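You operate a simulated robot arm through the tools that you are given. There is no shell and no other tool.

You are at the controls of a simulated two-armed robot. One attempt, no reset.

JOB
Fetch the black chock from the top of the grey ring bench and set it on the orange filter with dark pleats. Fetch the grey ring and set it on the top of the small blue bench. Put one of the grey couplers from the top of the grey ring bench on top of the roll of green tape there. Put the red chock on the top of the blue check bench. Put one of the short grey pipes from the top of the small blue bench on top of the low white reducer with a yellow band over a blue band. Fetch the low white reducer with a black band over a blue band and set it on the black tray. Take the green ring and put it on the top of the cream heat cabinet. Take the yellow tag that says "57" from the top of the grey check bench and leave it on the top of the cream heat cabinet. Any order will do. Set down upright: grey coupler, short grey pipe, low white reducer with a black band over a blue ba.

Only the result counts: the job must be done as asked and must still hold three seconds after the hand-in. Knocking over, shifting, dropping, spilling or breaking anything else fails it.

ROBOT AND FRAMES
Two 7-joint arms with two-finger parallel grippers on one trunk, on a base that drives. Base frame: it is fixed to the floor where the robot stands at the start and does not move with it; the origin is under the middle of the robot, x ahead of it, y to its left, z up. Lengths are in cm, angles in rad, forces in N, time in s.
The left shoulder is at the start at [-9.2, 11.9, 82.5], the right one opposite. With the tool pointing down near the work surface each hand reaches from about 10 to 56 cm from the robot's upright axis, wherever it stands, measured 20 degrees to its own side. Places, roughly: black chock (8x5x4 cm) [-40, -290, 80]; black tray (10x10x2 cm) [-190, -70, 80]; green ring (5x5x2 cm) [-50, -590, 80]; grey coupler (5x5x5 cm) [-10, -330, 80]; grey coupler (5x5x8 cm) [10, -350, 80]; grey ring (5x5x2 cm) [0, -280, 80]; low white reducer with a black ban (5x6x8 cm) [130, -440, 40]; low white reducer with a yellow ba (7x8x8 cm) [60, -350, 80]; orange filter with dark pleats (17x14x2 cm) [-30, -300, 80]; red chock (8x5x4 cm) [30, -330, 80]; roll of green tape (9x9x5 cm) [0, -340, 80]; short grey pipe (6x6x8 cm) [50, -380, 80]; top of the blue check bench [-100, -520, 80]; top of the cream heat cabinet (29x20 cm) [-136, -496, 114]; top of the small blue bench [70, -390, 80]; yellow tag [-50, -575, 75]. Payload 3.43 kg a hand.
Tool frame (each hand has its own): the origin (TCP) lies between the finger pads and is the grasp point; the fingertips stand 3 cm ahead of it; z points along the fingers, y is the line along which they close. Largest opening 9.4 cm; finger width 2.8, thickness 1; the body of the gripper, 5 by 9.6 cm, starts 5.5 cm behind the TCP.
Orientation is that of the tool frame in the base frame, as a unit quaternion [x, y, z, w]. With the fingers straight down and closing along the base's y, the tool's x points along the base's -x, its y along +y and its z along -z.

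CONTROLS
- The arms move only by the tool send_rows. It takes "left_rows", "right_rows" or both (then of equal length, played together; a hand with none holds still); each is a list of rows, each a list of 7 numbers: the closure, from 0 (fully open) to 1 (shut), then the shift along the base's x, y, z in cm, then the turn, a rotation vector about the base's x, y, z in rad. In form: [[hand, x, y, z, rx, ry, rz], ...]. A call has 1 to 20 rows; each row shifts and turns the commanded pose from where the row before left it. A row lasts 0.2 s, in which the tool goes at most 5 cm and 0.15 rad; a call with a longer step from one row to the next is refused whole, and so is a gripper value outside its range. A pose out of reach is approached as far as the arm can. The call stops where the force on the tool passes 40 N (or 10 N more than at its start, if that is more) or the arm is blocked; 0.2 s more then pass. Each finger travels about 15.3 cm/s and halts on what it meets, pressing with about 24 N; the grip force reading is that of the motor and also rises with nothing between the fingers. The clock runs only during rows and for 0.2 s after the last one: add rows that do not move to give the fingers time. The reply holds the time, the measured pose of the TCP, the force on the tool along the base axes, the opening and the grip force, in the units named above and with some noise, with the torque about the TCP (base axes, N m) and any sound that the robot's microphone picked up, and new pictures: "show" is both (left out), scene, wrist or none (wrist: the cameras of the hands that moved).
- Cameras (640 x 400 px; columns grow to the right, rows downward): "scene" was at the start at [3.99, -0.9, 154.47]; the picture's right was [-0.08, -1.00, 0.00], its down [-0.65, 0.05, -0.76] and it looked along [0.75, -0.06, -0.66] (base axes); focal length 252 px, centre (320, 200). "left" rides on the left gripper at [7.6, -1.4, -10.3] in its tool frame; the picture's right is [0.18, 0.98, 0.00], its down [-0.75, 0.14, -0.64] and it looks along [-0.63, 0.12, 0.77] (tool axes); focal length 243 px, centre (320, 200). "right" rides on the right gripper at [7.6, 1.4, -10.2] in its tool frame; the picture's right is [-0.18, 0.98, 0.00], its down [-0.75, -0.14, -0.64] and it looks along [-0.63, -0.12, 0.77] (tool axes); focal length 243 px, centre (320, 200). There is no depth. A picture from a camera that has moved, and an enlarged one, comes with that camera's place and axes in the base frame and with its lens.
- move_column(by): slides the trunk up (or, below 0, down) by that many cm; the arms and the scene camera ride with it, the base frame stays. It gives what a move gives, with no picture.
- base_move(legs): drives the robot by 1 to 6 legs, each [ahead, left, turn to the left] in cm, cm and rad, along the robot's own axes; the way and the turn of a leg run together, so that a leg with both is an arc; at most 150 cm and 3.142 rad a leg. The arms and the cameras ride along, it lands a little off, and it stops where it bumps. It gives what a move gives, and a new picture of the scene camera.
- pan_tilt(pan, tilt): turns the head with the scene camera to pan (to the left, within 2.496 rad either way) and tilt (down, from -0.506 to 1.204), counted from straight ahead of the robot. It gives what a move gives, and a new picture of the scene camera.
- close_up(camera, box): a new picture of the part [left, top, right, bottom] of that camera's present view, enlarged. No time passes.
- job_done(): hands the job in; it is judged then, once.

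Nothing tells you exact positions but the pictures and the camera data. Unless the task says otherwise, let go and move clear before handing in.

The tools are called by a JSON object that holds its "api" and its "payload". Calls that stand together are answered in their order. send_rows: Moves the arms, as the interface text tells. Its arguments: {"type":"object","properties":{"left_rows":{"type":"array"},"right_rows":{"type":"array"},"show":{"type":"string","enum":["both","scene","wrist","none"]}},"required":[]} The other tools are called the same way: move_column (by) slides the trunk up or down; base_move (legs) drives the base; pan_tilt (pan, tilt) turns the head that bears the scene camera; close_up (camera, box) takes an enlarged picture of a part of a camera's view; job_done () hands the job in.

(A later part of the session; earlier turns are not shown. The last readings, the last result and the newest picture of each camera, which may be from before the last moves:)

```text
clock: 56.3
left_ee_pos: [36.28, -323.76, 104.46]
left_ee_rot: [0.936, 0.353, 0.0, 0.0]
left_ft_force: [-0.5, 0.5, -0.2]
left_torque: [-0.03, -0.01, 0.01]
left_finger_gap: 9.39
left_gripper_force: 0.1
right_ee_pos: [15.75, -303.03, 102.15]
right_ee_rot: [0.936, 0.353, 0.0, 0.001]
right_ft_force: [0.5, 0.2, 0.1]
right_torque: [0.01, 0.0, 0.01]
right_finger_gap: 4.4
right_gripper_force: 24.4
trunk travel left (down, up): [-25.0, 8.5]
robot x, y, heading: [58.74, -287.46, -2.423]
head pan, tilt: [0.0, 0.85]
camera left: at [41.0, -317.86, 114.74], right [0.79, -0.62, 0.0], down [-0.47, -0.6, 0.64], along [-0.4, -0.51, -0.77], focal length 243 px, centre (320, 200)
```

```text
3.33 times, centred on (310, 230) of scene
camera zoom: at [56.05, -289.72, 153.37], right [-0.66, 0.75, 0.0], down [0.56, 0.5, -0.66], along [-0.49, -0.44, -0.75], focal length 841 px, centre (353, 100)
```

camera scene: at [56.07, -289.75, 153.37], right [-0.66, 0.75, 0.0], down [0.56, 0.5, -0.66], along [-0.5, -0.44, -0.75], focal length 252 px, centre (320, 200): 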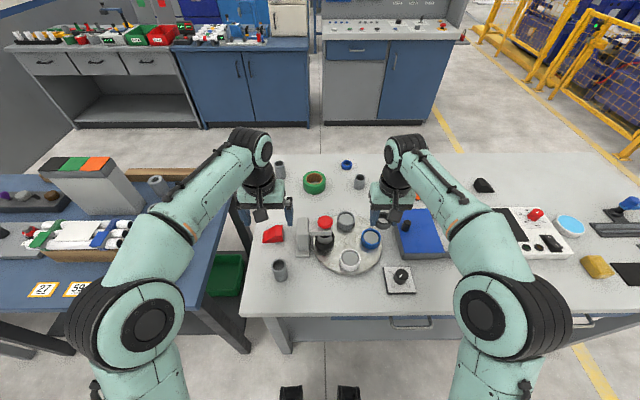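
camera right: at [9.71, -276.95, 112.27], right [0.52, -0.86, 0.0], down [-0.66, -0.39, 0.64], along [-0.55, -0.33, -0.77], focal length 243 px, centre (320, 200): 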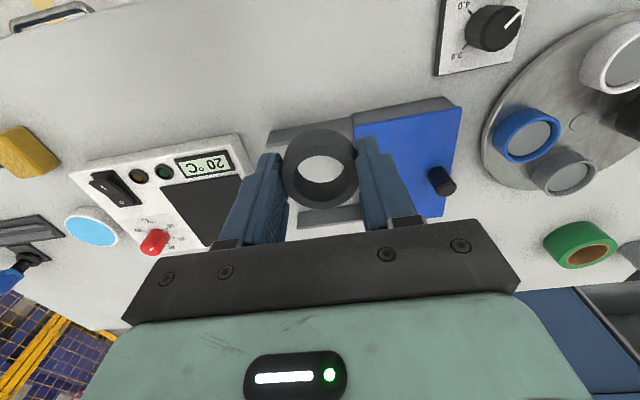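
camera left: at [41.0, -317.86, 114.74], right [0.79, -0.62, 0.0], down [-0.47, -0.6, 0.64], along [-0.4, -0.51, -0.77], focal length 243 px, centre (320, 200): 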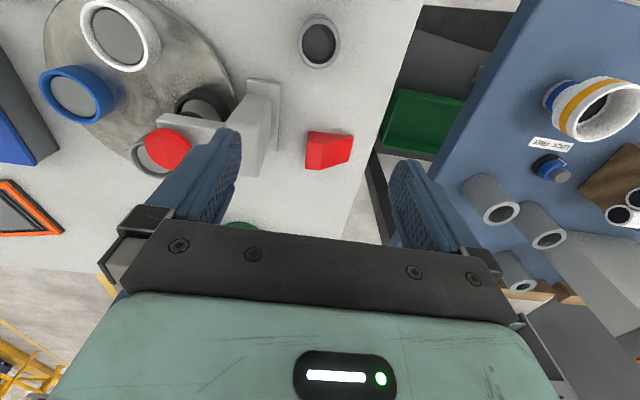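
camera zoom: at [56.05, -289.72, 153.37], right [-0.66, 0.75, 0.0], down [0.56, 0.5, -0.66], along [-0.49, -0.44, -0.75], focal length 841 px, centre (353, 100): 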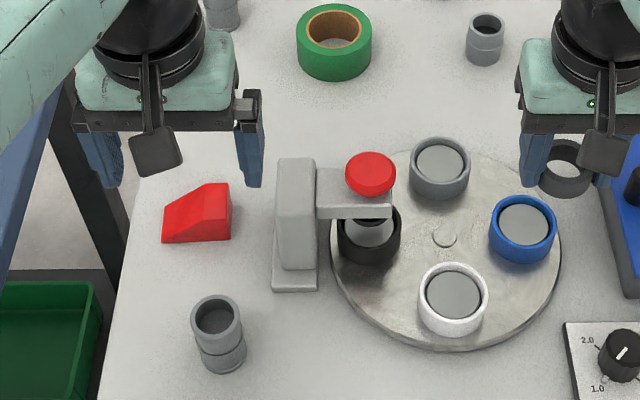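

The red wedge-shaped chock is at about (30.8, -333.1), with its width running fore-aft. I'll turn the left hand about 86° so the fingers close across the width, with the camera swinging to the free left side, and go above its tall end.

{"api": "send_rows", "payload": {"left_rows": [[0, -0.61, -0.86, -0.85, 0, 0, -0.15], [0, -0.61, -0.86, -0.85, 0, 0, -0.15], [0, -0.61, -0.86, -0.85, 0, 0, -0.15], [0, -0.61, -0.86, -0.85, 0, 0, -0.15], [0, -0.61, -0.86, -0.85, 0, 0, -0.15], [0, -0.61, -0.86, -0.85, 0, 0, -0.15], [0, -0.61, -0.86, -0.85, 0, 0, -0.15], [0, -0.61, -0.86, -0.85, 0, 0, -0.15], [0, -0.61, -0.86, -0.85, 0, 0, -0.15], [0, -0.61, -0.86, -0.85, 0, 0, -0.15], [0, 0, 0, 0, 0, 0, 0], [0, 0, 0, 0, 0, 0, 0]], "show": "both"}}

```text
clock: 58.9
left_ee_pos: [30.14, -332.47, 95.91]
left_ee_rot: [0.926, -0.379, 0.0, 0.0]
left_ft_force: [0.5, -0.1, 0.3]
left_torque: [-0.01, 0.01, -0.03]
left_finger_gap: 9.39
left_gripper_force: 0.0
right_ee_pos: [15.66, -303.25, 102.16]
right_ee_rot: [0.936, 0.352, 0.001, 0.0]
right_ft_force: [-0.6, 0.0, -0.9]
right_torque: [-0.01, 0.0, -0.01]
right_finger_gap: 4.4
right_gripper_force: 24.2
trunk travel left (down, up): [-25.0, 8.5]
robot x, y, heading: [58.67, -286.84, -2.416]
head pan, tilt: [0.0, 0.85]
camera scene: at [56.05, -289.74, 153.37], right [-0.66, 0.75, 0.0], down [0.56, 0.5, -0.66], along [-0.49, -0.44, -0.75], focal length 252 px, centre (320, 200)
camera left: at [36.55, -336.91, 106.11], right [-0.56, -0.83, 0.0], down [-0.64, 0.43, 0.64], along [-0.53, 0.36, -0.77], focal length 243 px, centre (320, 200)
```

scene: 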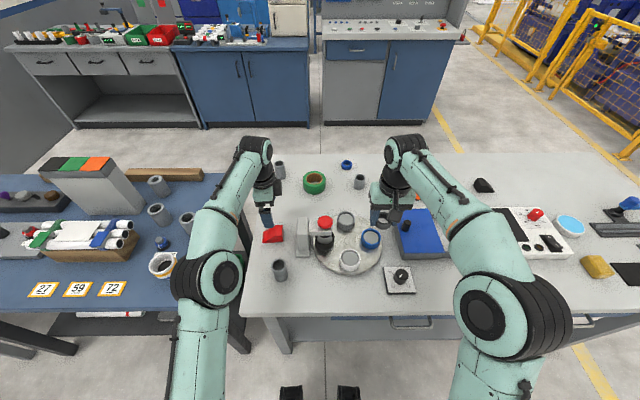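
left: 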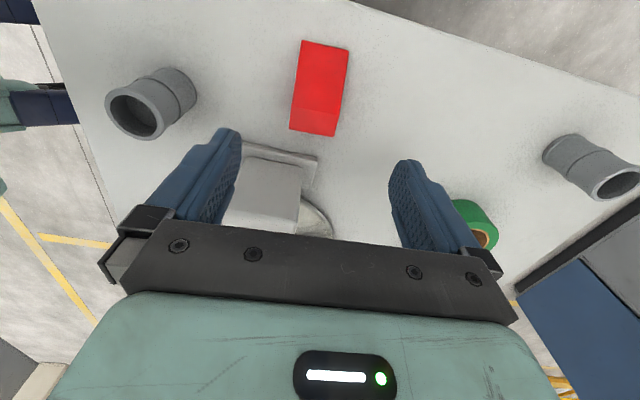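

Aligned over the chock's tall half. Descending.

{"api": "send_rows", "payload": {"left_rows": [[0, 0.2, 0, -3, 0, 0, 0], [0, 0, 0, -3, 0, 0, 0], [0, 0, 0, -3, 0, 0, 0], [0, 0, 0, -2, 0, 0, 0], [0, 0, 0, -1, 0, 0, 0], [0, 0, 0, -0.5, 0, 0, 0], [0, 0, 0, 0, 0, 0, 0]], "show": "wrist"}}

```text
clock: 60.5
left_ee_pos: [30.36, -332.59, 83.6]
left_ee_rot: [0.925, -0.379, 0.001, 0.0]
left_ft_force: [-0.6, -1.1, 0.5]
left_torque: [-0.02, -0.02, 0.02]
left_finger_gap: 9.38
left_gripper_force: 0.2
right_ee_pos: [15.75, -303.16, 102.16]
right_ee_rot: [0.936, 0.353, 0.0, 0.0]
right_ft_force: [0.1, -0.2, -0.4]
right_torque: [-0.01, 0.0, -0.04]
right_finger_gap: 4.41
right_gripper_force: 24.0
trunk travel left (down, up): [-25.0, 8.5]
robot x, y, heading: [58.51, -287.23, -2.417]
head pan, tilt: [0.0, 0.85]
camera left: at [36.75, -336.97, 93.75], right [-0.56, -0.83, 0.0], down [-0.64, 0.43, 0.64], along [-0.53, 0.36, -0.77], focal length 243 px, centre (320, 200)
```

left: 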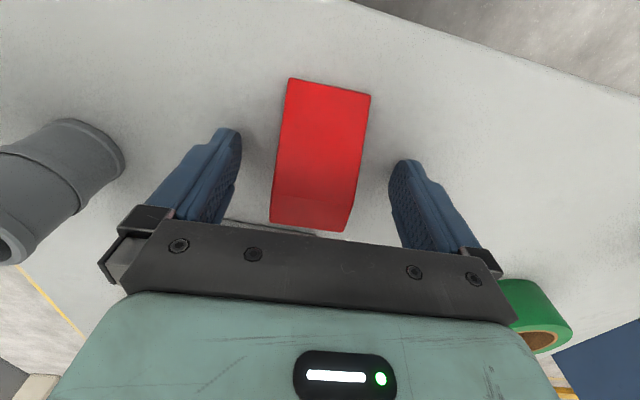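

Well between the fingers. Closing and lifting slowly.

{"api": "send_rows", "payload": {"left_rows": [[0.3, 0, 0, 0, 0, 0, 0], [0.6, 0, 0, 0, 0, 0, 0], [1, 0, 0, 0, 0, 0, 0], [1, 0, 0, 0, 0, 0, 0], [1, 0, 0, 0, 0, 0, 0], [1, 0, 0, 0.4, 0, 0, 0], [1, 0, 0, 0.8, 0, 0, 0], [1, 0, 0, 1, 0, 0, 0], [1, 0, 0, 1.5, 0, 0, 0], [1, 0, 0, 2, 0, 0, 0], [1, 0, 0, 2, 0, 0, 0], [1, 0, 0, 2, 0, 0, 0], [1, 0, 0, 2, 0, 0, 0], [1, 0, 0, 2, 0, 0, 0], [1, 0, 0, 2, 0, 0, 0], [1, 0, 0, 2, 0, 0, 0], [1, 0, 0, 2, 0, 0, 0], [1, 0, 0, 1, 0, 0, 0], [1, 0, 0, 0, 0, 0, 0]], "show": "both"}}

```text
clock: 64.5
left_ee_pos: [31.99, -330.9, 103.92]
left_ee_rot: [0.926, -0.379, 0.0, 0.0]
left_ft_force: [-0.2, 0.1, -1.7]
left_torque: [-0.02, 0.03, 0.03]
left_finger_gap: 4.83
left_gripper_force: 24.5
left hand out of reach, approached as far as the arm can: row 16, 17, 18
right_ee_pos: [15.77, -303.3, 102.11]
right_ee_rot: [0.935, 0.354, 0.0, 0.001]
right_ft_force: [-0.1, -0.2, 0.4]
right_torque: [0.01, -0.03, -0.02]
right_finger_gap: 4.38
right_gripper_force: 23.9
trunk travel left (down, up): [-25.0, 8.5]
robot x, y, heading: [58.7, -286.78, -2.417]
head pan, tilt: [0.0, 0.85]
camera scene: at [56.05, -289.74, 153.37], right [-0.66, 0.75, 0.0], down [0.56, 0.5, -0.66], along [-0.49, -0.44, -0.75], focal length 252 px, centre (320, 200)
camera left: at [38.23, -335.38, 114.24], right [-0.56, -0.83, 0.0], down [-0.64, 0.43, 0.64], along [-0.53, 0.36, -0.77], focal length 243 px, centre (320, 200)
```

scene: 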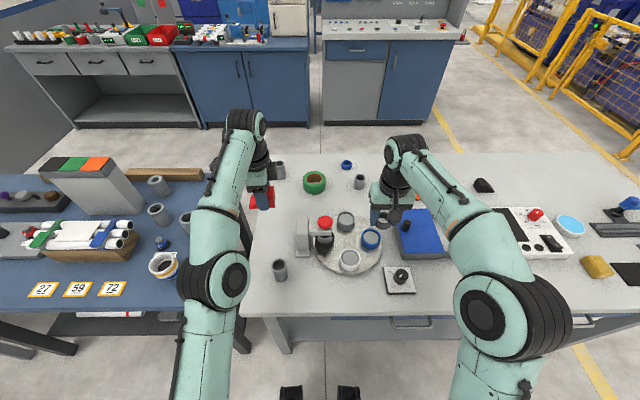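
left: 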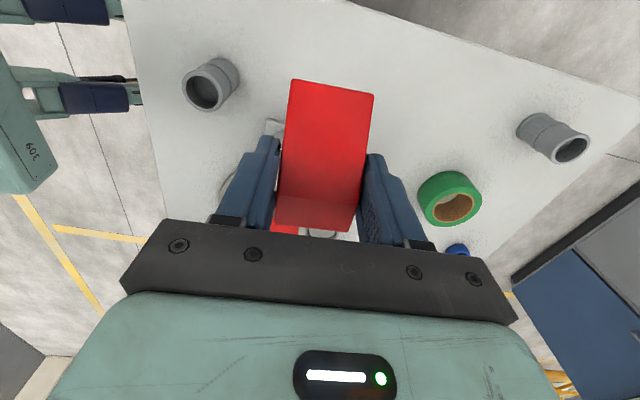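

Both items held. I'll pull the left hand back toward the body and raise the trunk for more reach and clearance, then drive left to the small blue bench.

{"api": "send_rows", "payload": {"left_rows": [[1, 1.5, 1.3, 0, 0, 0, 0], [1, 1.5, 1.3, 0, 0, 0, 0], [1, 1.5, 1.3, 0, 0, 0, 0], [1, 1.5, 1.3, 0, 0, 0, 0], [1, 1.5, 1.3, 0, 0, 0, 0], [1, 1.5, 1.3, 0, 0, 0, 0], [1, 1.5, 1.3, 0, 0, 0, 0], [1, 0, 0, 0, 0, 0, 0]], "show": "none"}}

{"api": "move_column", "payload": {"by": 8}}

{"api": "base_move", "payload": {"legs": [[0, 57, 0]]}}

{"api": "send_rows", "payload": {"right_rows": [[1, 0, 0, 0, 0, 0, 0]], "left_rows": [[1, 0, 0, 0, 0, 0, 0]], "show": "wrist"}}

```text
clock: 66.3
left_ee_pos: [42.38, -321.87, 104.09]
left_ee_rot: [0.926, -0.378, 0.0, 0.0]
left_ft_force: [-0.5, -0.9, -1.0]
left_torque: [-0.03, 0.0, -0.01]
left_finger_gap: 4.87
left_gripper_force: 23.9
right_ee_pos: [15.81, -303.17, 102.17]
right_ee_rot: [0.936, 0.353, 0.0, 0.001]
right_ft_force: [0.9, -0.7, -0.1]
right_torque: [-0.01, 0.0, 0.0]
right_finger_gap: 4.38
right_gripper_force: 23.8
trunk travel left (down, up): [-25.0, 8.5]
robot x, y, heading: [58.64, -287.29, -2.42]
head pan, tilt: [0.0, 0.85]
```

```text
clock: 67.5
left_ee_pos: [42.6, -321.82, 111.96]
left_ee_rot: [0.926, -0.378, 0.0, 0.0]
left_ft_force: [0.2, -0.2, -1.5]
left_torque: [-0.01, 0.01, 0.0]
left_finger_gap: 4.83
left_gripper_force: 24.2
right_ee_pos: [15.68, -303.16, 110.13]
right_ee_rot: [0.936, 0.353, 0.001, 0.0]
right_ft_force: [-0.1, 0.3, -0.7]
right_torque: [0.02, 0.02, -0.03]
right_finger_gap: 4.43
right_gripper_force: 24.2
trunk travel left (down, up): [-33.0, 0.5]
robot x, y, heading: [58.64, -287.54, -2.418]
head pan, tilt: [0.0, 0.85]
```

```text
clock: 72.9
left_ee_pos: [79.72, -364.57, 112.18]
left_ee_rot: [0.925, -0.38, 0.0, 0.0]
left_ft_force: [-0.6, -0.1, -1.8]
left_torque: [0.03, 0.01, -0.03]
left_finger_gap: 4.88
left_gripper_force: 23.8
right_ee_pos: [53.15, -345.66, 110.08]
right_ee_rot: [0.936, 0.351, 0.0, 0.001]
right_ft_force: [0.5, -0.4, -0.9]
right_torque: [-0.02, 0.03, 0.02]
right_finger_gap: 4.4
right_gripper_force: 23.9
trunk travel left (down, up): [-33.0, 0.5]
robot x, y, heading: [96.65, -330.12, -2.425]
head pan, tilt: [0.0, 0.85]
camera scene: at [93.69, -332.47, 161.92], right [-0.66, 0.75, 0.0], down [0.57, 0.49, -0.66], along [-0.5, -0.43, -0.75], focal length 252 px, centre (320, 200)
```

scene: 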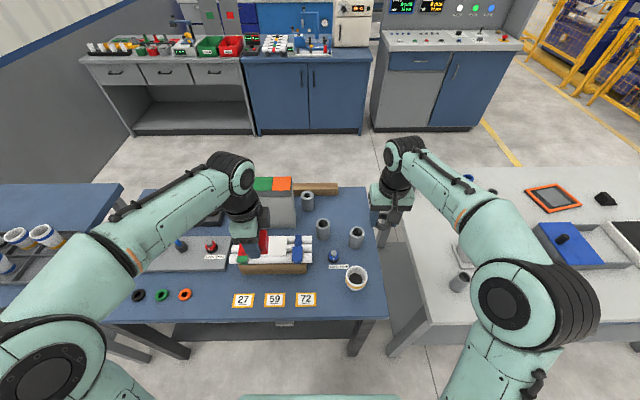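

```text
clock: 73.3
left_ee_pos: [79.84, -364.51, 111.92]
left_ee_rot: [0.925, -0.381, 0.0, 0.0]
left_ft_force: [-0.3, 0.3, -1.7]
left_torque: [-0.01, -0.03, -0.04]
left_finger_gap: 4.85
left_gripper_force: 23.9
right_ee_pos: [53.27, -345.76, 110.17]
right_ee_rot: [0.936, 0.352, 0.0, 0.001]
right_ft_force: [-0.2, -0.6, -0.2]
right_torque: [0.02, -0.01, 0.04]
right_finger_gap: 4.39
right_gripper_force: 23.4
trunk travel left (down, up): [-33.0, 0.5]
robot x, y, heading: [96.49, -330.27, -2.419]
head pan, tilt: [0.0, 0.85]
camera right: at [59.84, -341.8, 120.24], right [0.51, -0.86, 0.0], down [-0.66, -0.39, 0.64], along [-0.55, -0.33, -0.77], focal length 243 px, centre (320, 200)
camera left: at [86.14, -368.99, 122.3], right [-0.56, -0.83, 0.0], down [-0.63, 0.43, 0.64], along [-0.53, 0.36, -0.77], focal length 243 px, centre (320, 200)
```

right: 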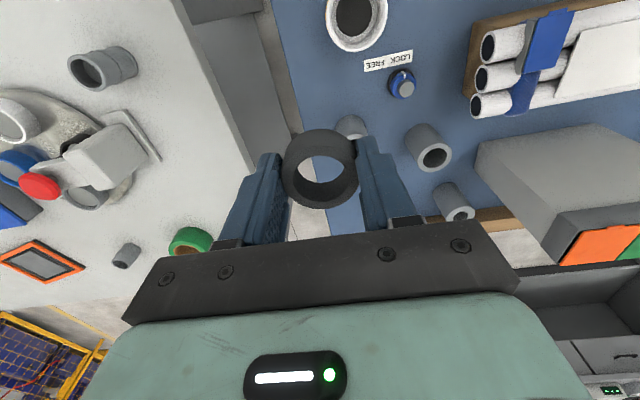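
left: 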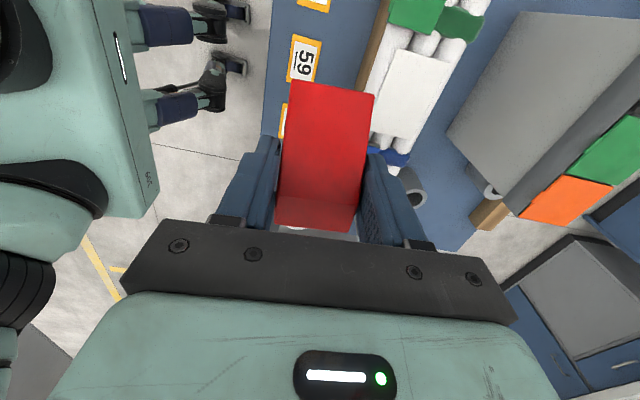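

I'm in front of the small blue bench. Let me look closely for a free spot for the ring and at the reducer's top.

{"api": "close_up", "payload": {"camera": "scene", "box": [220, 180, 400, 330]}}

{"api": "close_up", "payload": {"camera": "right", "box": [280, 0, 520, 240]}}

```text
2.67 times, centred on (310, 255) of scene
camera zoom: at [93.68, -332.45, 161.92], right [-0.66, 0.75, 0.0], down [0.57, 0.49, -0.66], along [-0.5, -0.43, -0.75], focal length 673 px, centre (347, 53)
```

zoom: 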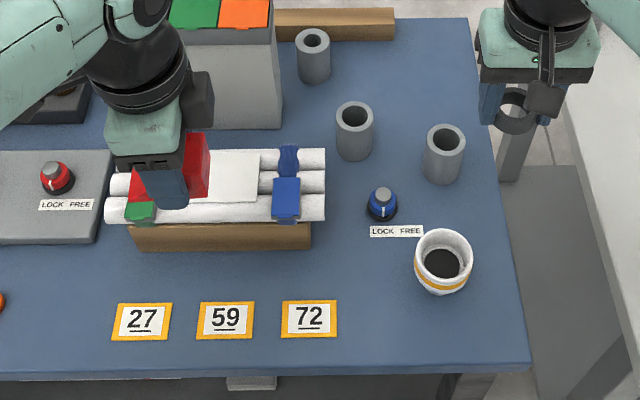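

```text
1.67 times, centred on (400, 120) of right
camera zoom: at [59.84, -341.8, 120.24], right [0.51, -0.86, 0.0], down [-0.66, -0.39, 0.64], along [-0.55, -0.33, -0.77], focal length 404 px, centre (187, 333)
```

zoom: 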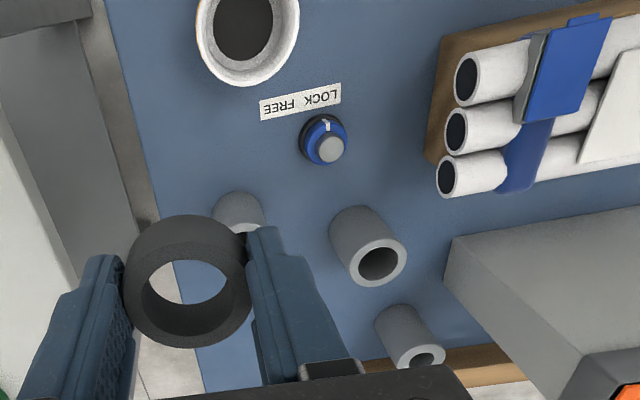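

The ring will fit between tag "72" and the reducer if the fingers point fore-aft. I'll turn the right hand 90° and bring it over about (68.7, -348.3), moving the left hand a bit further left out of the way.

{"api": "send_rows", "payload": {"right_rows": [[1, 1.29, -0.22, -1.1, 0, 0, -0.131], [1, 1.29, -0.22, -1.1, 0, 0, -0.131], [1, 1.29, -0.22, -1.1, 0, 0, -0.131], [1, 1.29, -0.22, -1.1, 0, 0, -0.131], [1, 1.29, -0.22, -1.1, 0, 0, -0.131], [1, 1.29, -0.22, -1.1, 0, 0, -0.131], [1, 1.29, -0.22, -1.1, 0, 0, -0.131], [1, 1.29, -0.22, -1.1, 0, 0, -0.131], [1, 1.29, -0.22, -1.1, 0, 0, -0.131], [1, 1.29, -0.22, -1.1, 0, 0, -0.131], [1, 1.29, -0.22, -1.1, 0, 0, -0.131], [1, 1.29, -0.22, -1.1, 0, 0, -0.131], [1, 0, 0, 0, 0, 0, 0]], "left_rows": [[1, 1.3, -1.5, 0, 0, 0, 0], [1, 1.3, -1.5, 0, 0, 0, 0], [1, 1.3, -1.5, 0, 0, 0, 0], [1, 1.3, -1.5, 0, 0, 0, 0], [1, 0, 0, 0, 0, 0, 0], [1, 0, 0, 0, 0, 0, 0], [1, 0, 0, 0, 0, 0, 0], [1, 0, 0, 0, 0, 0, 0], [1, 0, 0, 0, 0, 0, 0], [1, 0, 0, 0, 0, 0, 0], [1, 0, 0, 0, 0, 0, 0], [1, 0, 0, 0, 0, 0, 0], [1, 0, 0, 0, 0, 0, 0]], "show": "both"}}

```text
clock: 76.1
left_ee_pos: [84.93, -370.75, 112.16]
left_ee_rot: [0.925, -0.381, 0.0, -0.001]
left_ft_force: [0.6, -0.2, -1.2]
left_torque: [0.01, 0.0, 0.0]
left_finger_gap: 4.87
left_gripper_force: 24.5
right_ee_pos: [68.75, -348.38, 97.0]
right_ee_rot: [0.909, -0.416, 0.0, -0.001]
right_ft_force: [0.6, 0.1, 0.0]
right_torque: [0.02, -0.04, 0.03]
right_finger_gap: 4.39
right_gripper_force: 24.1
trunk travel left (down, up): [-33.0, 0.5]
robot x, y, heading: [95.8, -330.3, -2.423]
head pan, tilt: [0.0, 0.85]
camera scene: at [93.67, -332.45, 161.92], right [-0.66, 0.75, 0.0], down [0.57, 0.49, -0.66], along [-0.5, -0.43, -0.75], focal length 252 px, centre (320, 200)
camera right: at [72.59, -355.14, 107.08], right [-0.86, -0.5, 0.0], down [-0.39, 0.66, 0.64], along [-0.32, 0.55, -0.77], focal length 243 px, centre (320, 200)
camera left: at [91.27, -375.04, 122.31], right [-0.56, -0.83, 0.0], down [-0.63, 0.43, 0.64], along [-0.53, 0.36, -0.77], focal length 243 px, centre (320, 200)
```

scene: 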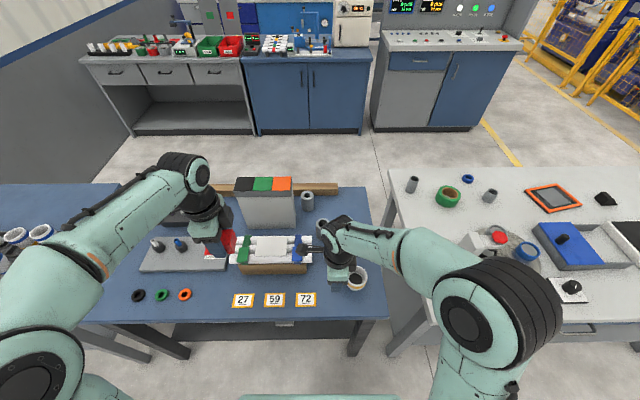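
right: 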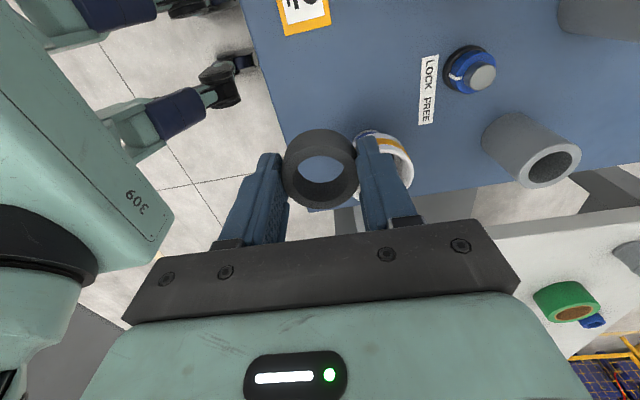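
left: 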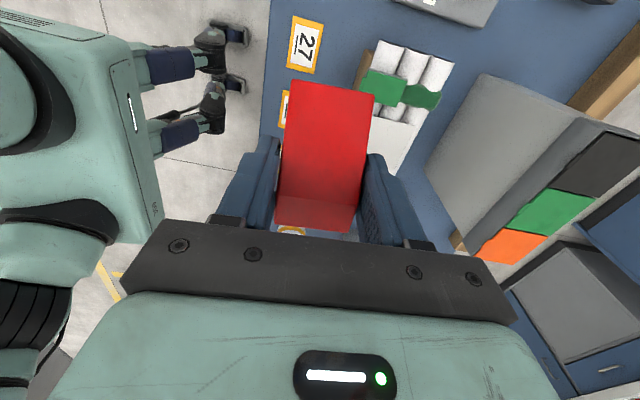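

The landing spot is clear: about 5 cm from the edge, 6 cm from the tag, and clear of the reducer. Descending with the ring.

{"api": "send_rows", "payload": {"right_rows": [[1, 0, 0, -2, 0, 0, 0], [1, 0, 0, -2, 0, 0, 0], [1, 0, 0, -2, 0, 0, 0], [1, 0, 0, -2, 0, 0, 0], [1, 0, 0, -2, 0, 0, 0], [1, 0, 0, -1.5, 0, 0, 0], [1, 0, 0, -1, 0, 0, 0], [1, 0, 0, 0, 0, 0, 0]], "show": "wrist"}}

{"api": "send_rows", "payload": {"right_rows": [[1, 0, 0, -0.3, 0, 0, 0], [1, 0, 0, -0.3, 0, 0, 0], [1, 0, 0, -0.3, 0, 0, 0], [1, 0, 0, 0, 0, 0, 0]], "show": "wrist"}}

```text
clock: 77.9
left_ee_pos: [84.98, -370.71, 112.11]
left_ee_rot: [0.924, -0.381, -0.001, -0.001]
left_ft_force: [0.6, -0.1, -1.0]
left_torque: [0.02, -0.01, -0.02]
left_finger_gap: 4.87
left_gripper_force: 24.5
right_ee_pos: [68.62, -348.31, 84.47]
right_ee_rot: [0.91, -0.414, 0.0, 0.0]
right_ft_force: [-0.5, 0.1, 0.3]
right_torque: [0.0, 0.02, 0.02]
right_finger_gap: 4.42
right_gripper_force: 23.9
trunk travel left (down, up): [-33.0, 0.5]
robot x, y, heading: [96.32, -330.26, -2.43]
head pan, tilt: [0.0, 0.85]
camera right: at [72.56, -354.99, 94.57], right [-0.86, -0.51, 0.0], down [-0.39, 0.66, 0.64], along [-0.33, 0.55, -0.77], focal length 243 px, centre (320, 200)
```

right: 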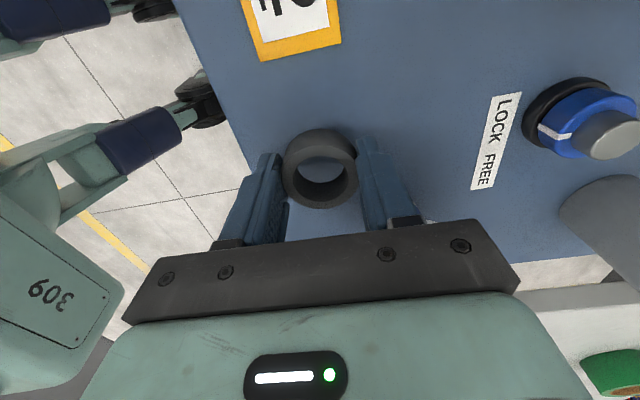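

```text
clock: 78.9
left_ee_pos: [84.87, -370.55, 112.08]
left_ee_rot: [0.924, -0.382, 0.0, 0.0]
left_ft_force: [-0.5, 0.4, -1.7]
left_torque: [-0.01, -0.02, 0.0]
left_finger_gap: 4.85
left_gripper_force: 23.9
right_ee_pos: [68.7, -348.49, 83.47]
right_ee_rot: [0.91, -0.415, 0.0, 0.001]
right_ft_force: [-0.7, 0.5, -0.1]
right_torque: [-0.02, 0.01, 0.01]
right_finger_gap: 4.42
right_gripper_force: 23.7
trunk travel left (down, up): [-33.0, 0.5]
robot x, y, heading: [96.55, -329.93, -2.426]
head pan, tilt: [0.0, 0.85]
camera right: at [72.51, -355.1, 93.6], right [-0.86, -0.51, 0.0], down [-0.39, 0.66, 0.64], along [-0.33, 0.55, -0.77], focal length 243 px, centre (320, 200)
```

right: 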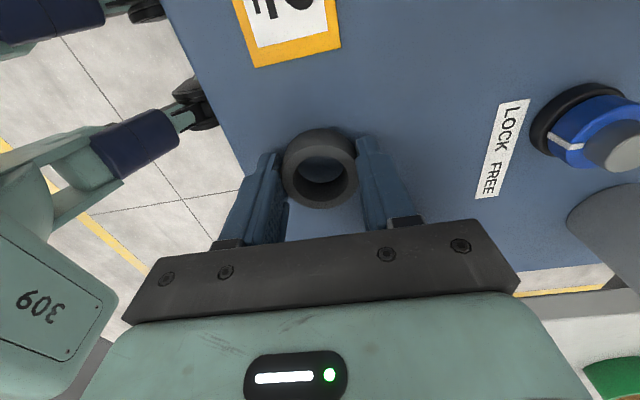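

{"api": "send_rows", "payload": {"right_rows": [[1, 0, 0, -0.2, 0, 0, 0], [1, 0, 0, -0.2, 0, 0, 0], [1, 0, 0, 0, 0, 0, 0]], "show": "none"}}

```text
clock: 79.7
left_ee_pos: [84.92, -370.64, 112.04]
left_ee_rot: [0.925, -0.381, 0.0, 0.0]
left_ft_force: [-1.0, -0.9, -1.3]
left_torque: [0.02, -0.01, 0.0]
left_finger_gap: 4.88
left_gripper_force: 24.4
right_ee_pos: [68.64, -348.4, 83.21]
right_ee_rot: [0.91, -0.415, -0.001, 0.0]
right_ft_force: [0.0, -0.1, -0.1]
right_torque: [-0.02, 0.0, -0.01]
right_finger_gap: 4.4
right_gripper_force: 24.0
trunk travel left (down, up): [-33.0, 0.5]
robot x, y, heading: [96.29, -330.33, -2.428]
head pan, tilt: [0.0, 0.85]
```

{"api": "send_rows", "payload": {"right_rows": [[1, 0, 0, -0.15, 0, 0, 0], [1, 0, 0, 0, 0, 0, 0]], "show": "none"}}

{"api": "send_rows", "payload": {"right_rows": [[1, 0, 0, -0.15, 0, 0, 0], [1, 0, 0, 0, 0, 0, 0]], "show": "wrist"}}

```text
clock: 80.3
left_ee_pos: [85.04, -370.74, 112.17]
left_ee_rot: [0.925, -0.381, 0.0, 0.0]
left_ft_force: [-0.3, -0.5, -1.1]
left_torque: [0.02, 0.03, 0.01]
left_finger_gap: 4.86
left_gripper_force: 23.7
right_ee_pos: [68.67, -348.47, 83.07]
right_ee_rot: [0.91, -0.415, 0.0, 0.0]
right_ft_force: [0.1, -0.2, 0.3]
right_torque: [0.03, -0.01, 0.01]
right_finger_gap: 4.4
right_gripper_force: 24.2
trunk travel left (down, up): [-33.0, 0.5]
robot x, y, heading: [96.51, -329.69, -2.429]
head pan, tilt: [0.0, 0.85]
```

```text
clock: 80.9
left_ee_pos: [85.05, -370.63, 112.19]
left_ee_rot: [0.924, -0.382, 0.0, 0.001]
left_ft_force: [-0.1, -0.2, -1.7]
left_torque: [0.02, 0.01, 0.04]
left_finger_gap: 4.89
left_gripper_force: 24.1
right_ee_pos: [68.77, -348.52, 82.99]
right_ee_rot: [0.91, -0.415, -0.001, 0.002]
right_ft_force: [-1.6, 4.3, 24.2]
right_torque: [0.57, -0.46, -0.01]
right_finger_gap: 4.4
right_gripper_force: 24.0
trunk travel left (down, up): [-33.0, 0.5]
robot x, y, heading: [95.98, -330.43, -2.425]
head pan, tilt: [0.0, 0.85]
camera right: at [72.55, -355.08, 93.1], right [-0.86, -0.51, 0.0], down [-0.39, 0.66, 0.64], along [-0.33, 0.55, -0.77], focal length 243 px, centre (320, 200)
```

right: 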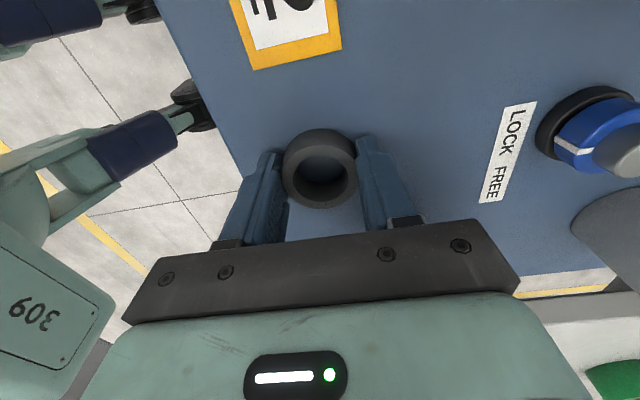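

The ring is down on the bench (contact at 82.99, so this top is at 80 too). Releasing and going straight up.

{"api": "send_rows", "payload": {"right_rows": [[1, 0, 0, 0.1, 0, 0, 0], [0.5, 0, 0, 0, 0, 0, 0], [0.3, 0, 0, 0, 0, 0, 0], [0.2, 0, 0, 0, 0, 0, 0], [0.2, 0, 0, 1, 0, 0, 0], [0.2, 0, 0, 2, 0, 0, 0], [0.2, 0, 0, 4, 0, 0, 0], [0.2, 0, 0, 4, 0, 0, 0], [0.2, 0, 0, 4, 0, 0, 0], [0.2, 0, 0, 0, 0, 0, 0]], "show": "both"}}

```text
clock: 83.1
left_ee_pos: [85.01, -370.64, 112.12]
left_ee_rot: [0.924, -0.382, 0.0, 0.0]
left_ft_force: [-0.3, 0.5, -1.0]
left_torque: [0.02, 0.0, -0.02]
left_finger_gap: 4.84
left_gripper_force: 24.5
right_ee_pos: [68.7, -348.12, 98.05]
right_ee_rot: [0.91, -0.414, -0.001, 0.0]
right_ft_force: [0.2, -0.3, -0.1]
right_torque: [0.0, 0.0, -0.01]
right_finger_gap: 7.52
right_gripper_force: 0.0
trunk travel left (down, up): [-33.0, 0.5]
robot x, y, heading: [96.07, -330.31, -2.428]
head pan, tilt: [0.0, 0.85]
camera scene: at [93.69, -332.5, 161.92], right [-0.66, 0.75, 0.0], down [0.57, 0.49, -0.66], along [-0.5, -0.43, -0.75], focal length 252 px, centre (320, 200)
camera right: at [72.68, -354.84, 108.12], right [-0.86, -0.51, 0.0], down [-0.39, 0.66, 0.64], along [-0.33, 0.55, -0.77], focal length 243 px, centre (320, 200)
```

scene: 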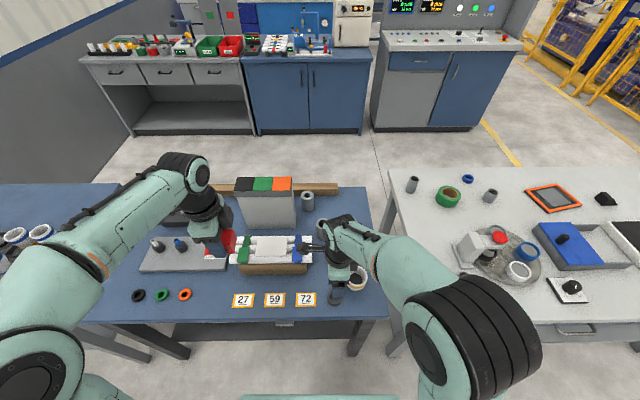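
right: 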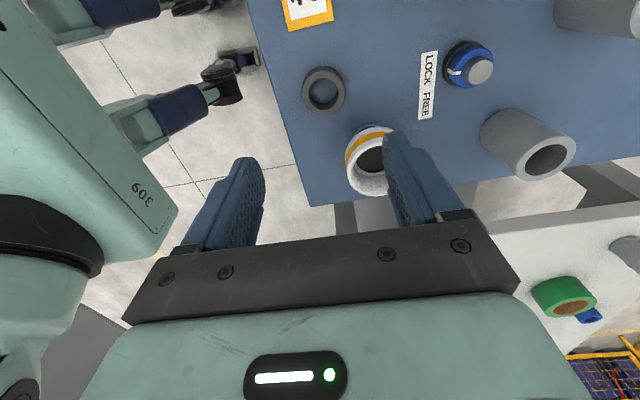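

Ring is placed. Next, the right-hand pipe at about (47.7, -355.7). Moving the open hand above it.

{"api": "send_rows", "payload": {"right_rows": [[0, -2, -0.7, 0.3, 0, 0, 0], [0, -3.5, -1.27, 0.3, 0, 0, 0], [0, -3.5, -1.27, 0.3, 0, 0, 0], [0, -3.5, -1.27, 0.3, 0, 0, 0], [0, -3.5, -1.27, 0.3, 0, 0, 0], [0, -3.5, -1.27, 0.3, 0, 0, 0], [0, -1.5, -0.55, 0, 0, 0, 0], [0, 0, 0, 0, 0, 0, 0]], "show": "wrist"}}

```text
clock: 84.9
left_ee_pos: [85.06, -370.77, 112.16]
left_ee_rot: [0.925, -0.38, 0.0, 0.0]
left_ft_force: [-0.2, -0.6, -1.8]
left_torque: [0.01, 0.0, 0.01]
left_finger_gap: 4.86
left_gripper_force: 23.9
right_ee_pos: [47.66, -356.11, 99.69]
right_ee_rot: [0.91, -0.415, 0.0, -0.001]
right_ft_force: [-0.9, -1.0, 0.8]
right_torque: [-0.01, 0.02, -0.03]
right_finger_gap: 9.42
right_gripper_force: 0.1
trunk travel left (down, up): [-33.0, 0.5]
robot x, y, heading: [96.21, -330.23, -2.428]
head pan, tilt: [0.0, 0.85]
camera right: at [51.64, -362.79, 109.78], right [-0.86, -0.51, 0.0], down [-0.39, 0.66, 0.64], along [-0.33, 0.55, -0.77], focal length 243 px, centre (320, 200)
```

right: 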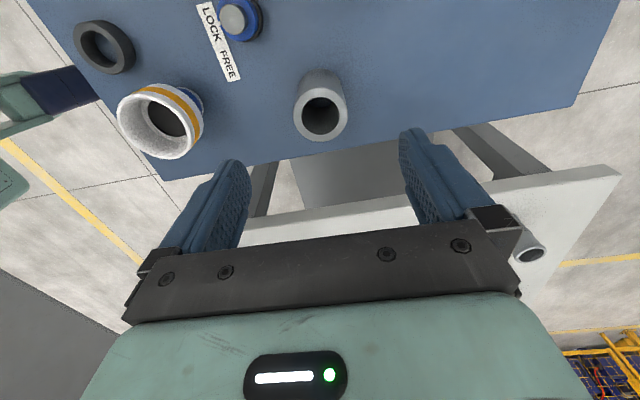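

{"api": "send_rows", "payload": {"right_rows": [[0, -0.3, 0.2, -3, 0, 0, 0], [0, 0, 0, -3, 0, 0, 0], [0, 0, 0, -3, 0, 0, 0], [0, 0, 0, -3, 0, 0, 0], [0, 0, 0, -2, 0, 0, 0], [0, 0, 0, -1, 0, 0, 0], [0, 0, 0, 0, 0, 0, 0]], "show": "wrist"}}

```text
clock: 86.5
left_ee_pos: [84.94, -370.64, 111.95]
left_ee_rot: [0.925, -0.381, 0.0, 0.0]
left_ft_force: [-0.7, 1.2, -0.8]
left_torque: [-0.01, 0.0, -0.01]
left_finger_gap: 4.86
left_gripper_force: 23.8
right_ee_pos: [47.28, -355.7, 84.8]
right_ee_rot: [0.91, -0.414, -0.001, 0.001]
right_ft_force: [0.5, 0.1, -0.1]
right_torque: [0.01, -0.02, 0.0]
right_finger_gap: 9.41
right_gripper_force: 0.2
trunk travel left (down, up): [-33.0, 0.5]
robot x, y, heading: [95.98, -330.3, -2.427]
head pan, tilt: [0.0, 0.85]
camera right: at [51.11, -362.35, 94.91], right [-0.86, -0.51, 0.0], down [-0.39, 0.66, 0.64], along [-0.33, 0.55, -0.77], focal length 243 px, centre (320, 200)
```

right: 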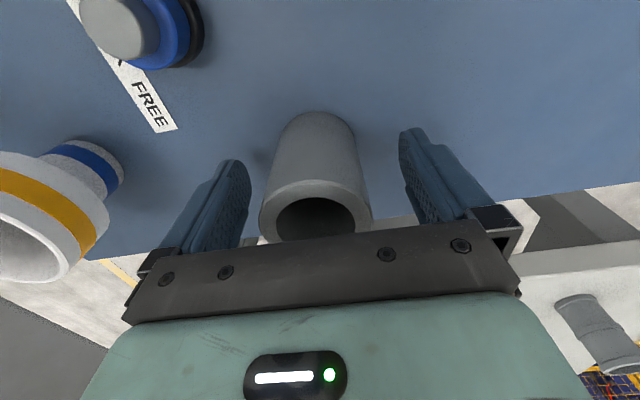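

{"api": "send_rows", "payload": {"right_rows": [[0.3, 0, 0, 0, 0, 0, 0], [0.6, 0, 0, 0, 0, 0, 0], [1, 0, 0, 0, 0, 0, 0], [1, 0, 0, 0, 0, 0, 0], [1, 0, 0, 0, 0, 0, 0], [1, 0, 0, 0.4, 0, 0, 0], [1, 0, 0, 0.8, 0, 0, 0], [1, 0, 0, 1, 0, 0, 0], [1, 0, 0, 1.5, 0, 0, 0], [1, 0, 0, 2, 0, 0, 0], [1, 0, 0, 2, 0, 0, 0], [1, 0, 0, 2, 0, 0, 0], [1, 0, 0, 2, 0, 0, 0], [1, 0, 0, 1.3, 0, 0, 0], [1, 0, 0, 0, 0, 0, 0]], "show": "wrist"}}

```text
clock: 89.7
left_ee_pos: [84.93, -370.6, 112.04]
left_ee_rot: [0.924, -0.381, 0.0, 0.0]
left_ft_force: [-0.1, 0.2, -1.2]
left_torque: [0.02, 0.02, -0.02]
left_finger_gap: 4.84
left_gripper_force: 24.4
right_ee_pos: [47.52, -355.85, 97.59]
right_ee_rot: [0.91, -0.415, 0.0, 0.002]
right_ft_force: [0.5, -0.6, -1.7]
right_torque: [0.0, -0.02, -0.01]
right_finger_gap: 5.19
right_gripper_force: 24.2
trunk travel left (down, up): [-33.0, 0.5]
robot x, y, heading: [96.24, -330.13, -2.424]
head pan, tilt: [0.0, 0.85]
camera right: at [51.33, -362.5, 107.77], right [-0.86, -0.51, 0.0], down [-0.39, 0.66, 0.64], along [-0.33, 0.55, -0.77], focal length 243 px, centre (320, 200)
```

right: 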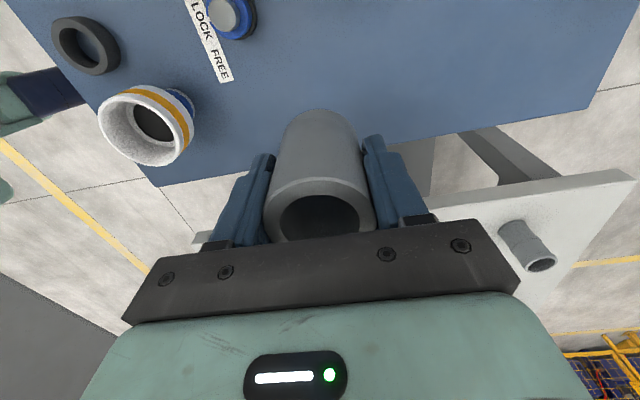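

Pipe in hand (5.2 cm across). The reducer's rim centre comes to about (60.5, -346.2) with its top near z = 86. Moving the pipe above it.

{"api": "send_rows", "payload": {"right_rows": [[1, 1, 0.75, 0.5, 0, 0, 0], [1, 2, 1.48, 0, 0, 0, 0], [1, 2, 1.48, 0, 0, 0, 0], [1, 2, 1.48, 0, 0, 0, 0], [1, 2, 1.48, 0, 0, 0, 0], [1, 2, 1.48, 0, 0, 0, 0], [1, 1.3, 1, 0, 0, 0, 0], [1, 0.7, 0.5, 0, 0, 0, 0], [1, 0, 0, 0, 0, 0, 0], [1, 0, 0, 0, 0, 0, 0]], "show": "wrist"}}

{"api": "close_up", "payload": {"camera": "scene", "box": [300, 200, 420, 320]}}

```text
clock: 91.9
left_ee_pos: [84.89, -370.8, 112.18]
left_ee_rot: [0.924, -0.381, 0.0, 0.0]
left_ft_force: [-0.9, 0.0, -2.0]
left_torque: [-0.03, 0.01, -0.05]
left_finger_gap: 4.84
left_gripper_force: 24.2
right_ee_pos: [60.34, -346.02, 98.23]
right_ee_rot: [0.91, -0.415, 0.0, 0.001]
right_ft_force: [0.3, 0.7, -0.3]
right_torque: [-0.02, 0.04, 0.0]
right_finger_gap: 5.14
right_gripper_force: 24.6
trunk travel left (down, up): [-33.0, 0.5]
robot x, y, heading: [96.31, -330.04, -2.421]
head pan, tilt: [0.0, 0.85]
camera right: at [64.22, -352.63, 108.34], right [-0.86, -0.51, 0.0], down [-0.39, 0.66, 0.64], along [-0.33, 0.55, -0.77], focal length 243 px, centre (320, 200)
```

right: 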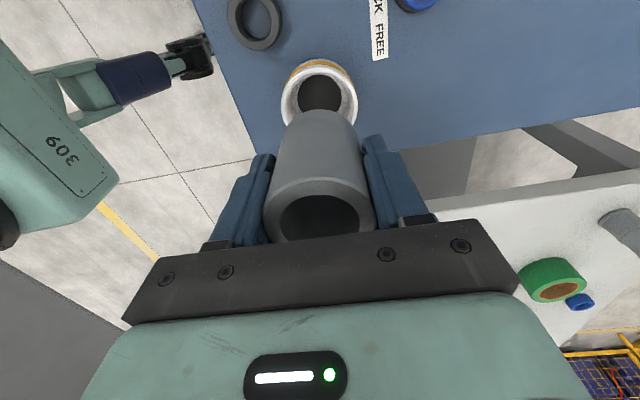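

```text
3.33 times, centred on (360, 260) of scene
camera zoom: at [93.69, -332.47, 161.92], right [-0.66, 0.75, 0.0], down [0.57, 0.49, -0.66], along [-0.5, -0.43, -0.75], focal length 841 px, centre (187, 0)
```

zoom: 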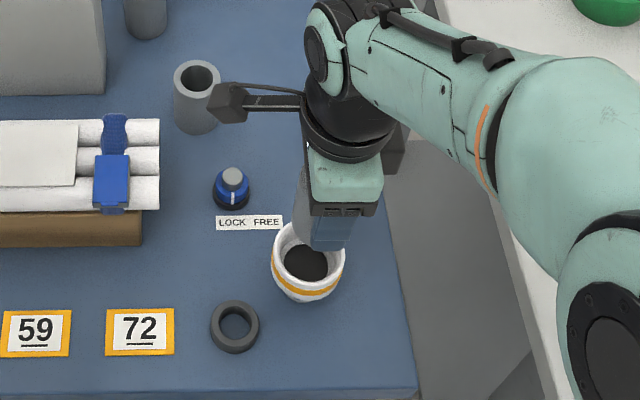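

{"api": "close_up", "payload": {"camera": "right", "box": [250, 40, 390, 150]}}

```text
3.64 times, centred on (320, 95) of right
camera zoom: at [64.22, -352.63, 108.34], right [-0.86, -0.51, 0.0], down [-0.39, 0.66, 0.64], along [-0.33, 0.55, -0.77], focal length 882 px, centre (320, 582)
```

zoom: 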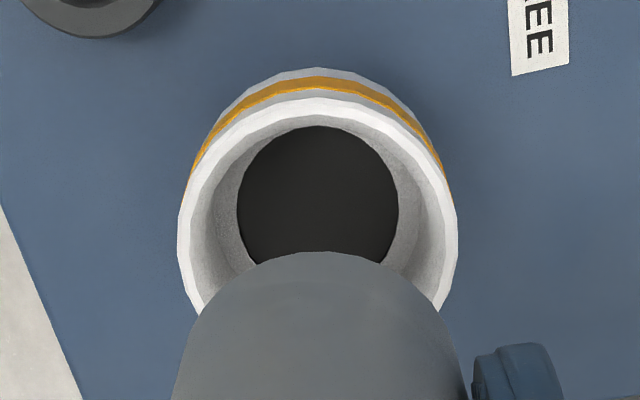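

The reducer is a cup with an inner taper, so the pipe will seat in its mouth. I'll centre over it (about +0.15, -0.45) and go down to just above the rim.

{"api": "send_rows", "payload": {"right_rows": [[1, 0.1, -0.25, -1.5, 0, 0, 0], [1, 0.05, -0.2, -2, 0, 0, 0], [1, 0, 0, -1.5, 0, 0, 0], [1, 0, 0, 0, 0, 0, 0]], "show": "wrist"}}

{"api": "close_up", "payload": {"camera": "right", "box": [230, 40, 410, 180]}}

{"api": "close_up", "payload": {"camera": "scene", "box": [310, 230, 400, 320]}}

```text
clock: 92.9
left_ee_pos: [85.01, -370.62, 112.0]
left_ee_rot: [0.925, -0.381, 0.0, 0.0]
left_ft_force: [1.1, 0.3, -0.5]
left_torque: [0.01, 0.02, 0.0]
left_finger_gap: 4.85
left_gripper_force: 24.0
right_ee_pos: [60.6, -346.51, 93.17]
right_ee_rot: [0.91, -0.415, -0.001, 0.001]
right_ft_force: [0.3, 0.0, -0.4]
right_torque: [0.03, -0.02, -0.02]
right_finger_gap: 5.16
right_gripper_force: 24.5
trunk travel left (down, up): [-33.0, 0.5]
robot x, y, heading: [96.1, -330.15, -2.426]
head pan, tilt: [0.0, 0.85]
camera right: at [64.43, -353.2, 103.23], right [-0.86, -0.51, 0.0], down [-0.39, 0.66, 0.64], along [-0.33, 0.55, -0.77], focal length 243 px, centre (320, 200)
```

right: 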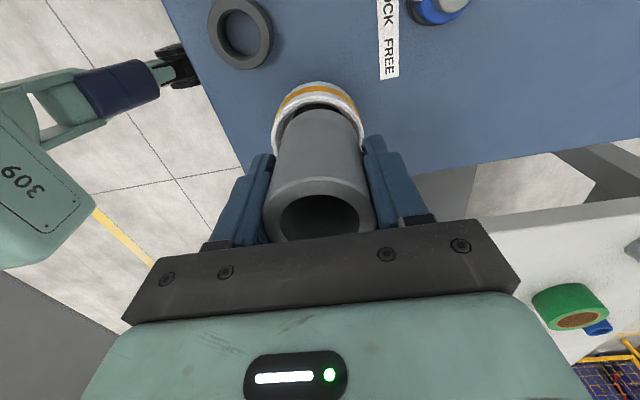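

```text
2.86 times, centred on (320, 110) of right
camera zoom: at [64.43, -353.2, 103.23], right [-0.86, -0.51, 0.0], down [-0.39, 0.66, 0.64], along [-0.33, 0.55, -0.77], focal length 693 px, centre (320, 457)
```

zoom: 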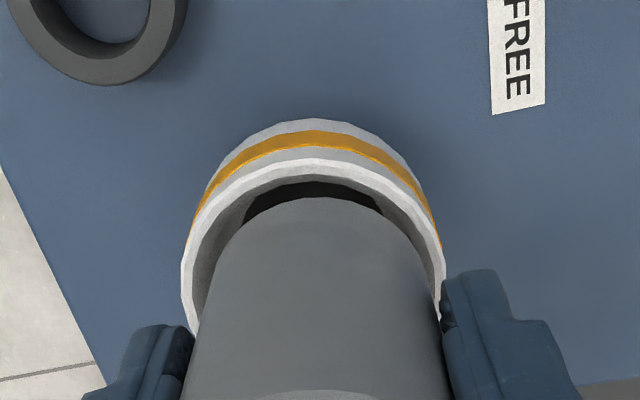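

```text
4.44 times, centred on (355, 275) of scene
camera zoom: at [93.69, -332.46, 161.92], right [-0.66, 0.75, 0.0], down [0.57, 0.49, -0.66], along [-0.5, -0.43, -0.75], focal length 1121 px, centre (164, -133)
```

zoom: 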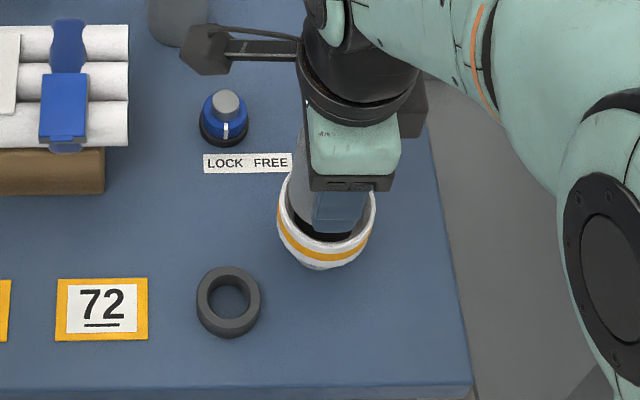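

Rim top is near z = 87.2; both cameras say I should shift about (-0.2, +0.28). Then lower until it seats.

{"api": "send_rows", "payload": {"right_rows": [[1, -0.2, 0.28, 0, 0, 0, 0], [1, 0, 0, -0.5, 0, 0, 0], [1, 0, 0, -0.4, 0, 0, 0], [1, 0, 0, -0.3, 0, 0, 0], [1, 0, 0, -0.3, 0, 0, 0], [1, 0, 0, 0, 0, 0, 0]], "show": "wrist"}}

```text
clock: 94.3
left_ee_pos: [84.98, -370.68, 112.14]
left_ee_rot: [0.924, -0.382, 0.0, 0.0]
left_ft_force: [-0.2, 0.2, -1.2]
left_torque: [0.01, -0.01, 0.0]
left_finger_gap: 4.86
left_gripper_force: 23.9
right_ee_pos: [60.36, -346.28, 91.6]
right_ee_rot: [0.91, -0.415, 0.0, 0.0]
right_ft_force: [0.2, -0.3, -0.8]
right_torque: [-0.01, -0.02, 0.0]
right_finger_gap: 5.18
right_gripper_force: 24.4
trunk travel left (down, up): [-33.0, 0.5]
robot x, y, heading: [96.35, -330.06, -2.419]
head pan, tilt: [0.0, 0.85]
camera right: at [64.25, -353.01, 101.79], right [-0.86, -0.51, 0.0], down [-0.39, 0.66, 0.64], along [-0.33, 0.55, -0.77], focal length 243 px, centre (320, 200)
```

right: 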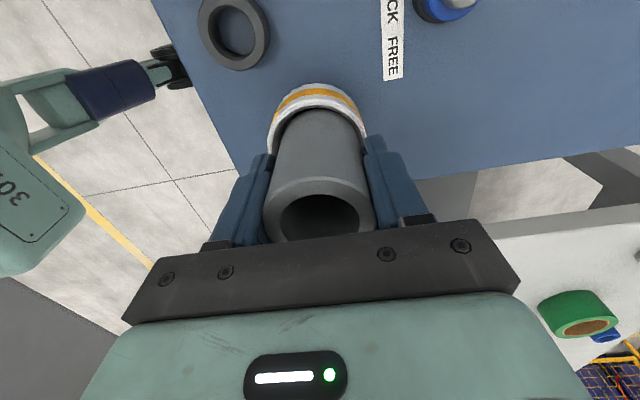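

{"api": "send_rows", "payload": {"right_rows": [[1, 0, 0, -0.25, 0, 0, 0], [1, 0, 0, -0.25, 0, 0, 0], [1, 0, 0, 0, 0, 0, 0]], "show": "none"}}

{"api": "send_rows", "payload": {"right_rows": [[1, 0, 0, -0.25, 0, 0, 0], [1, 0, 0, -0.25, 0, 0, 0], [1, 0, 0, 0, 0, 0, 0]], "show": "wrist"}}

{"api": "close_up", "payload": {"camera": "right", "box": [230, 40, 410, 180]}}

```text
clock: 95.1
left_ee_pos: [84.88, -370.65, 112.0]
left_ee_rot: [0.925, -0.381, 0.0, 0.0]
left_ft_force: [-0.4, 0.7, -1.3]
left_torque: [-0.02, 0.0, 0.02]
left_finger_gap: 4.84
left_gripper_force: 24.0
right_ee_pos: [60.32, -346.3, 91.23]
right_ee_rot: [0.909, -0.416, 0.0, -0.001]
right_ft_force: [0.6, 0.0, -1.5]
right_torque: [0.01, -0.01, 0.0]
right_finger_gap: 5.16
right_gripper_force: 24.0
trunk travel left (down, up): [-33.0, 0.5]
robot x, y, heading: [96.23, -329.95, -2.426]
head pan, tilt: [0.0, 0.85]
```

```text
clock: 95.9
left_ee_pos: [85.06, -370.72, 112.08]
left_ee_rot: [0.924, -0.381, 0.001, 0.0]
left_ft_force: [0.1, -0.4, -0.8]
left_torque: [-0.02, 0.0, -0.03]
left_finger_gap: 4.86
left_gripper_force: 24.0
right_ee_pos: [60.37, -346.36, 90.69]
right_ee_rot: [0.91, -0.415, 0.0, 0.001]
right_ft_force: [0.7, -0.3, -1.4]
right_torque: [0.0, -0.02, -0.01]
right_finger_gap: 5.13
right_gripper_force: 23.9
trunk travel left (down, up): [-33.0, 0.5]
robot x, y, heading: [96.45, -329.83, -2.425]
head pan, tilt: [0.0, 0.85]
camera right: at [64.22, -352.99, 100.8], right [-0.86, -0.51, 0.0], down [-0.39, 0.66, 0.64], along [-0.33, 0.55, -0.77], focal length 243 px, centre (320, 200)
```

right: 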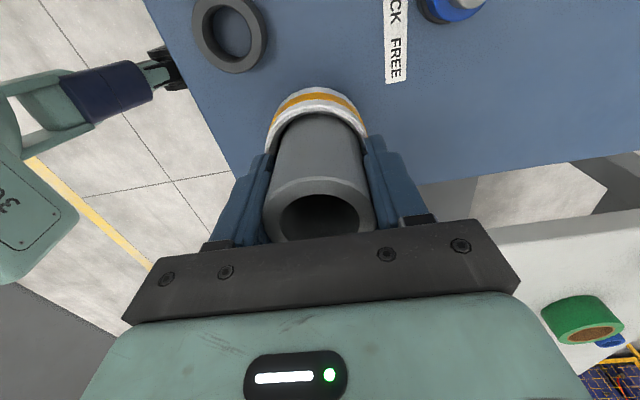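

```text
2.86 times, centred on (320, 110) of right
camera zoom: at [64.22, -352.99, 100.8], right [-0.86, -0.51, 0.0], down [-0.39, 0.66, 0.64], along [-0.33, 0.55, -0.77], focal length 693 px, centre (320, 457)
```

zoom: 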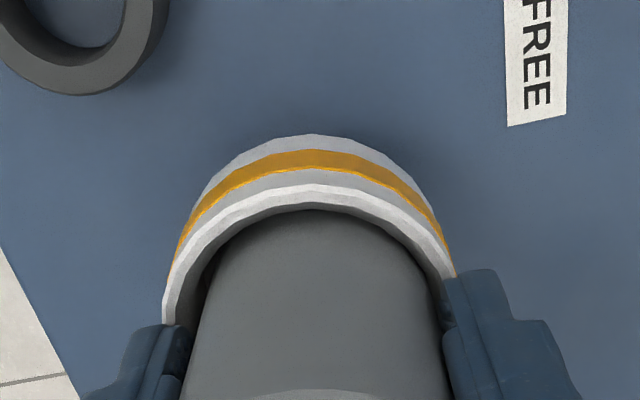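

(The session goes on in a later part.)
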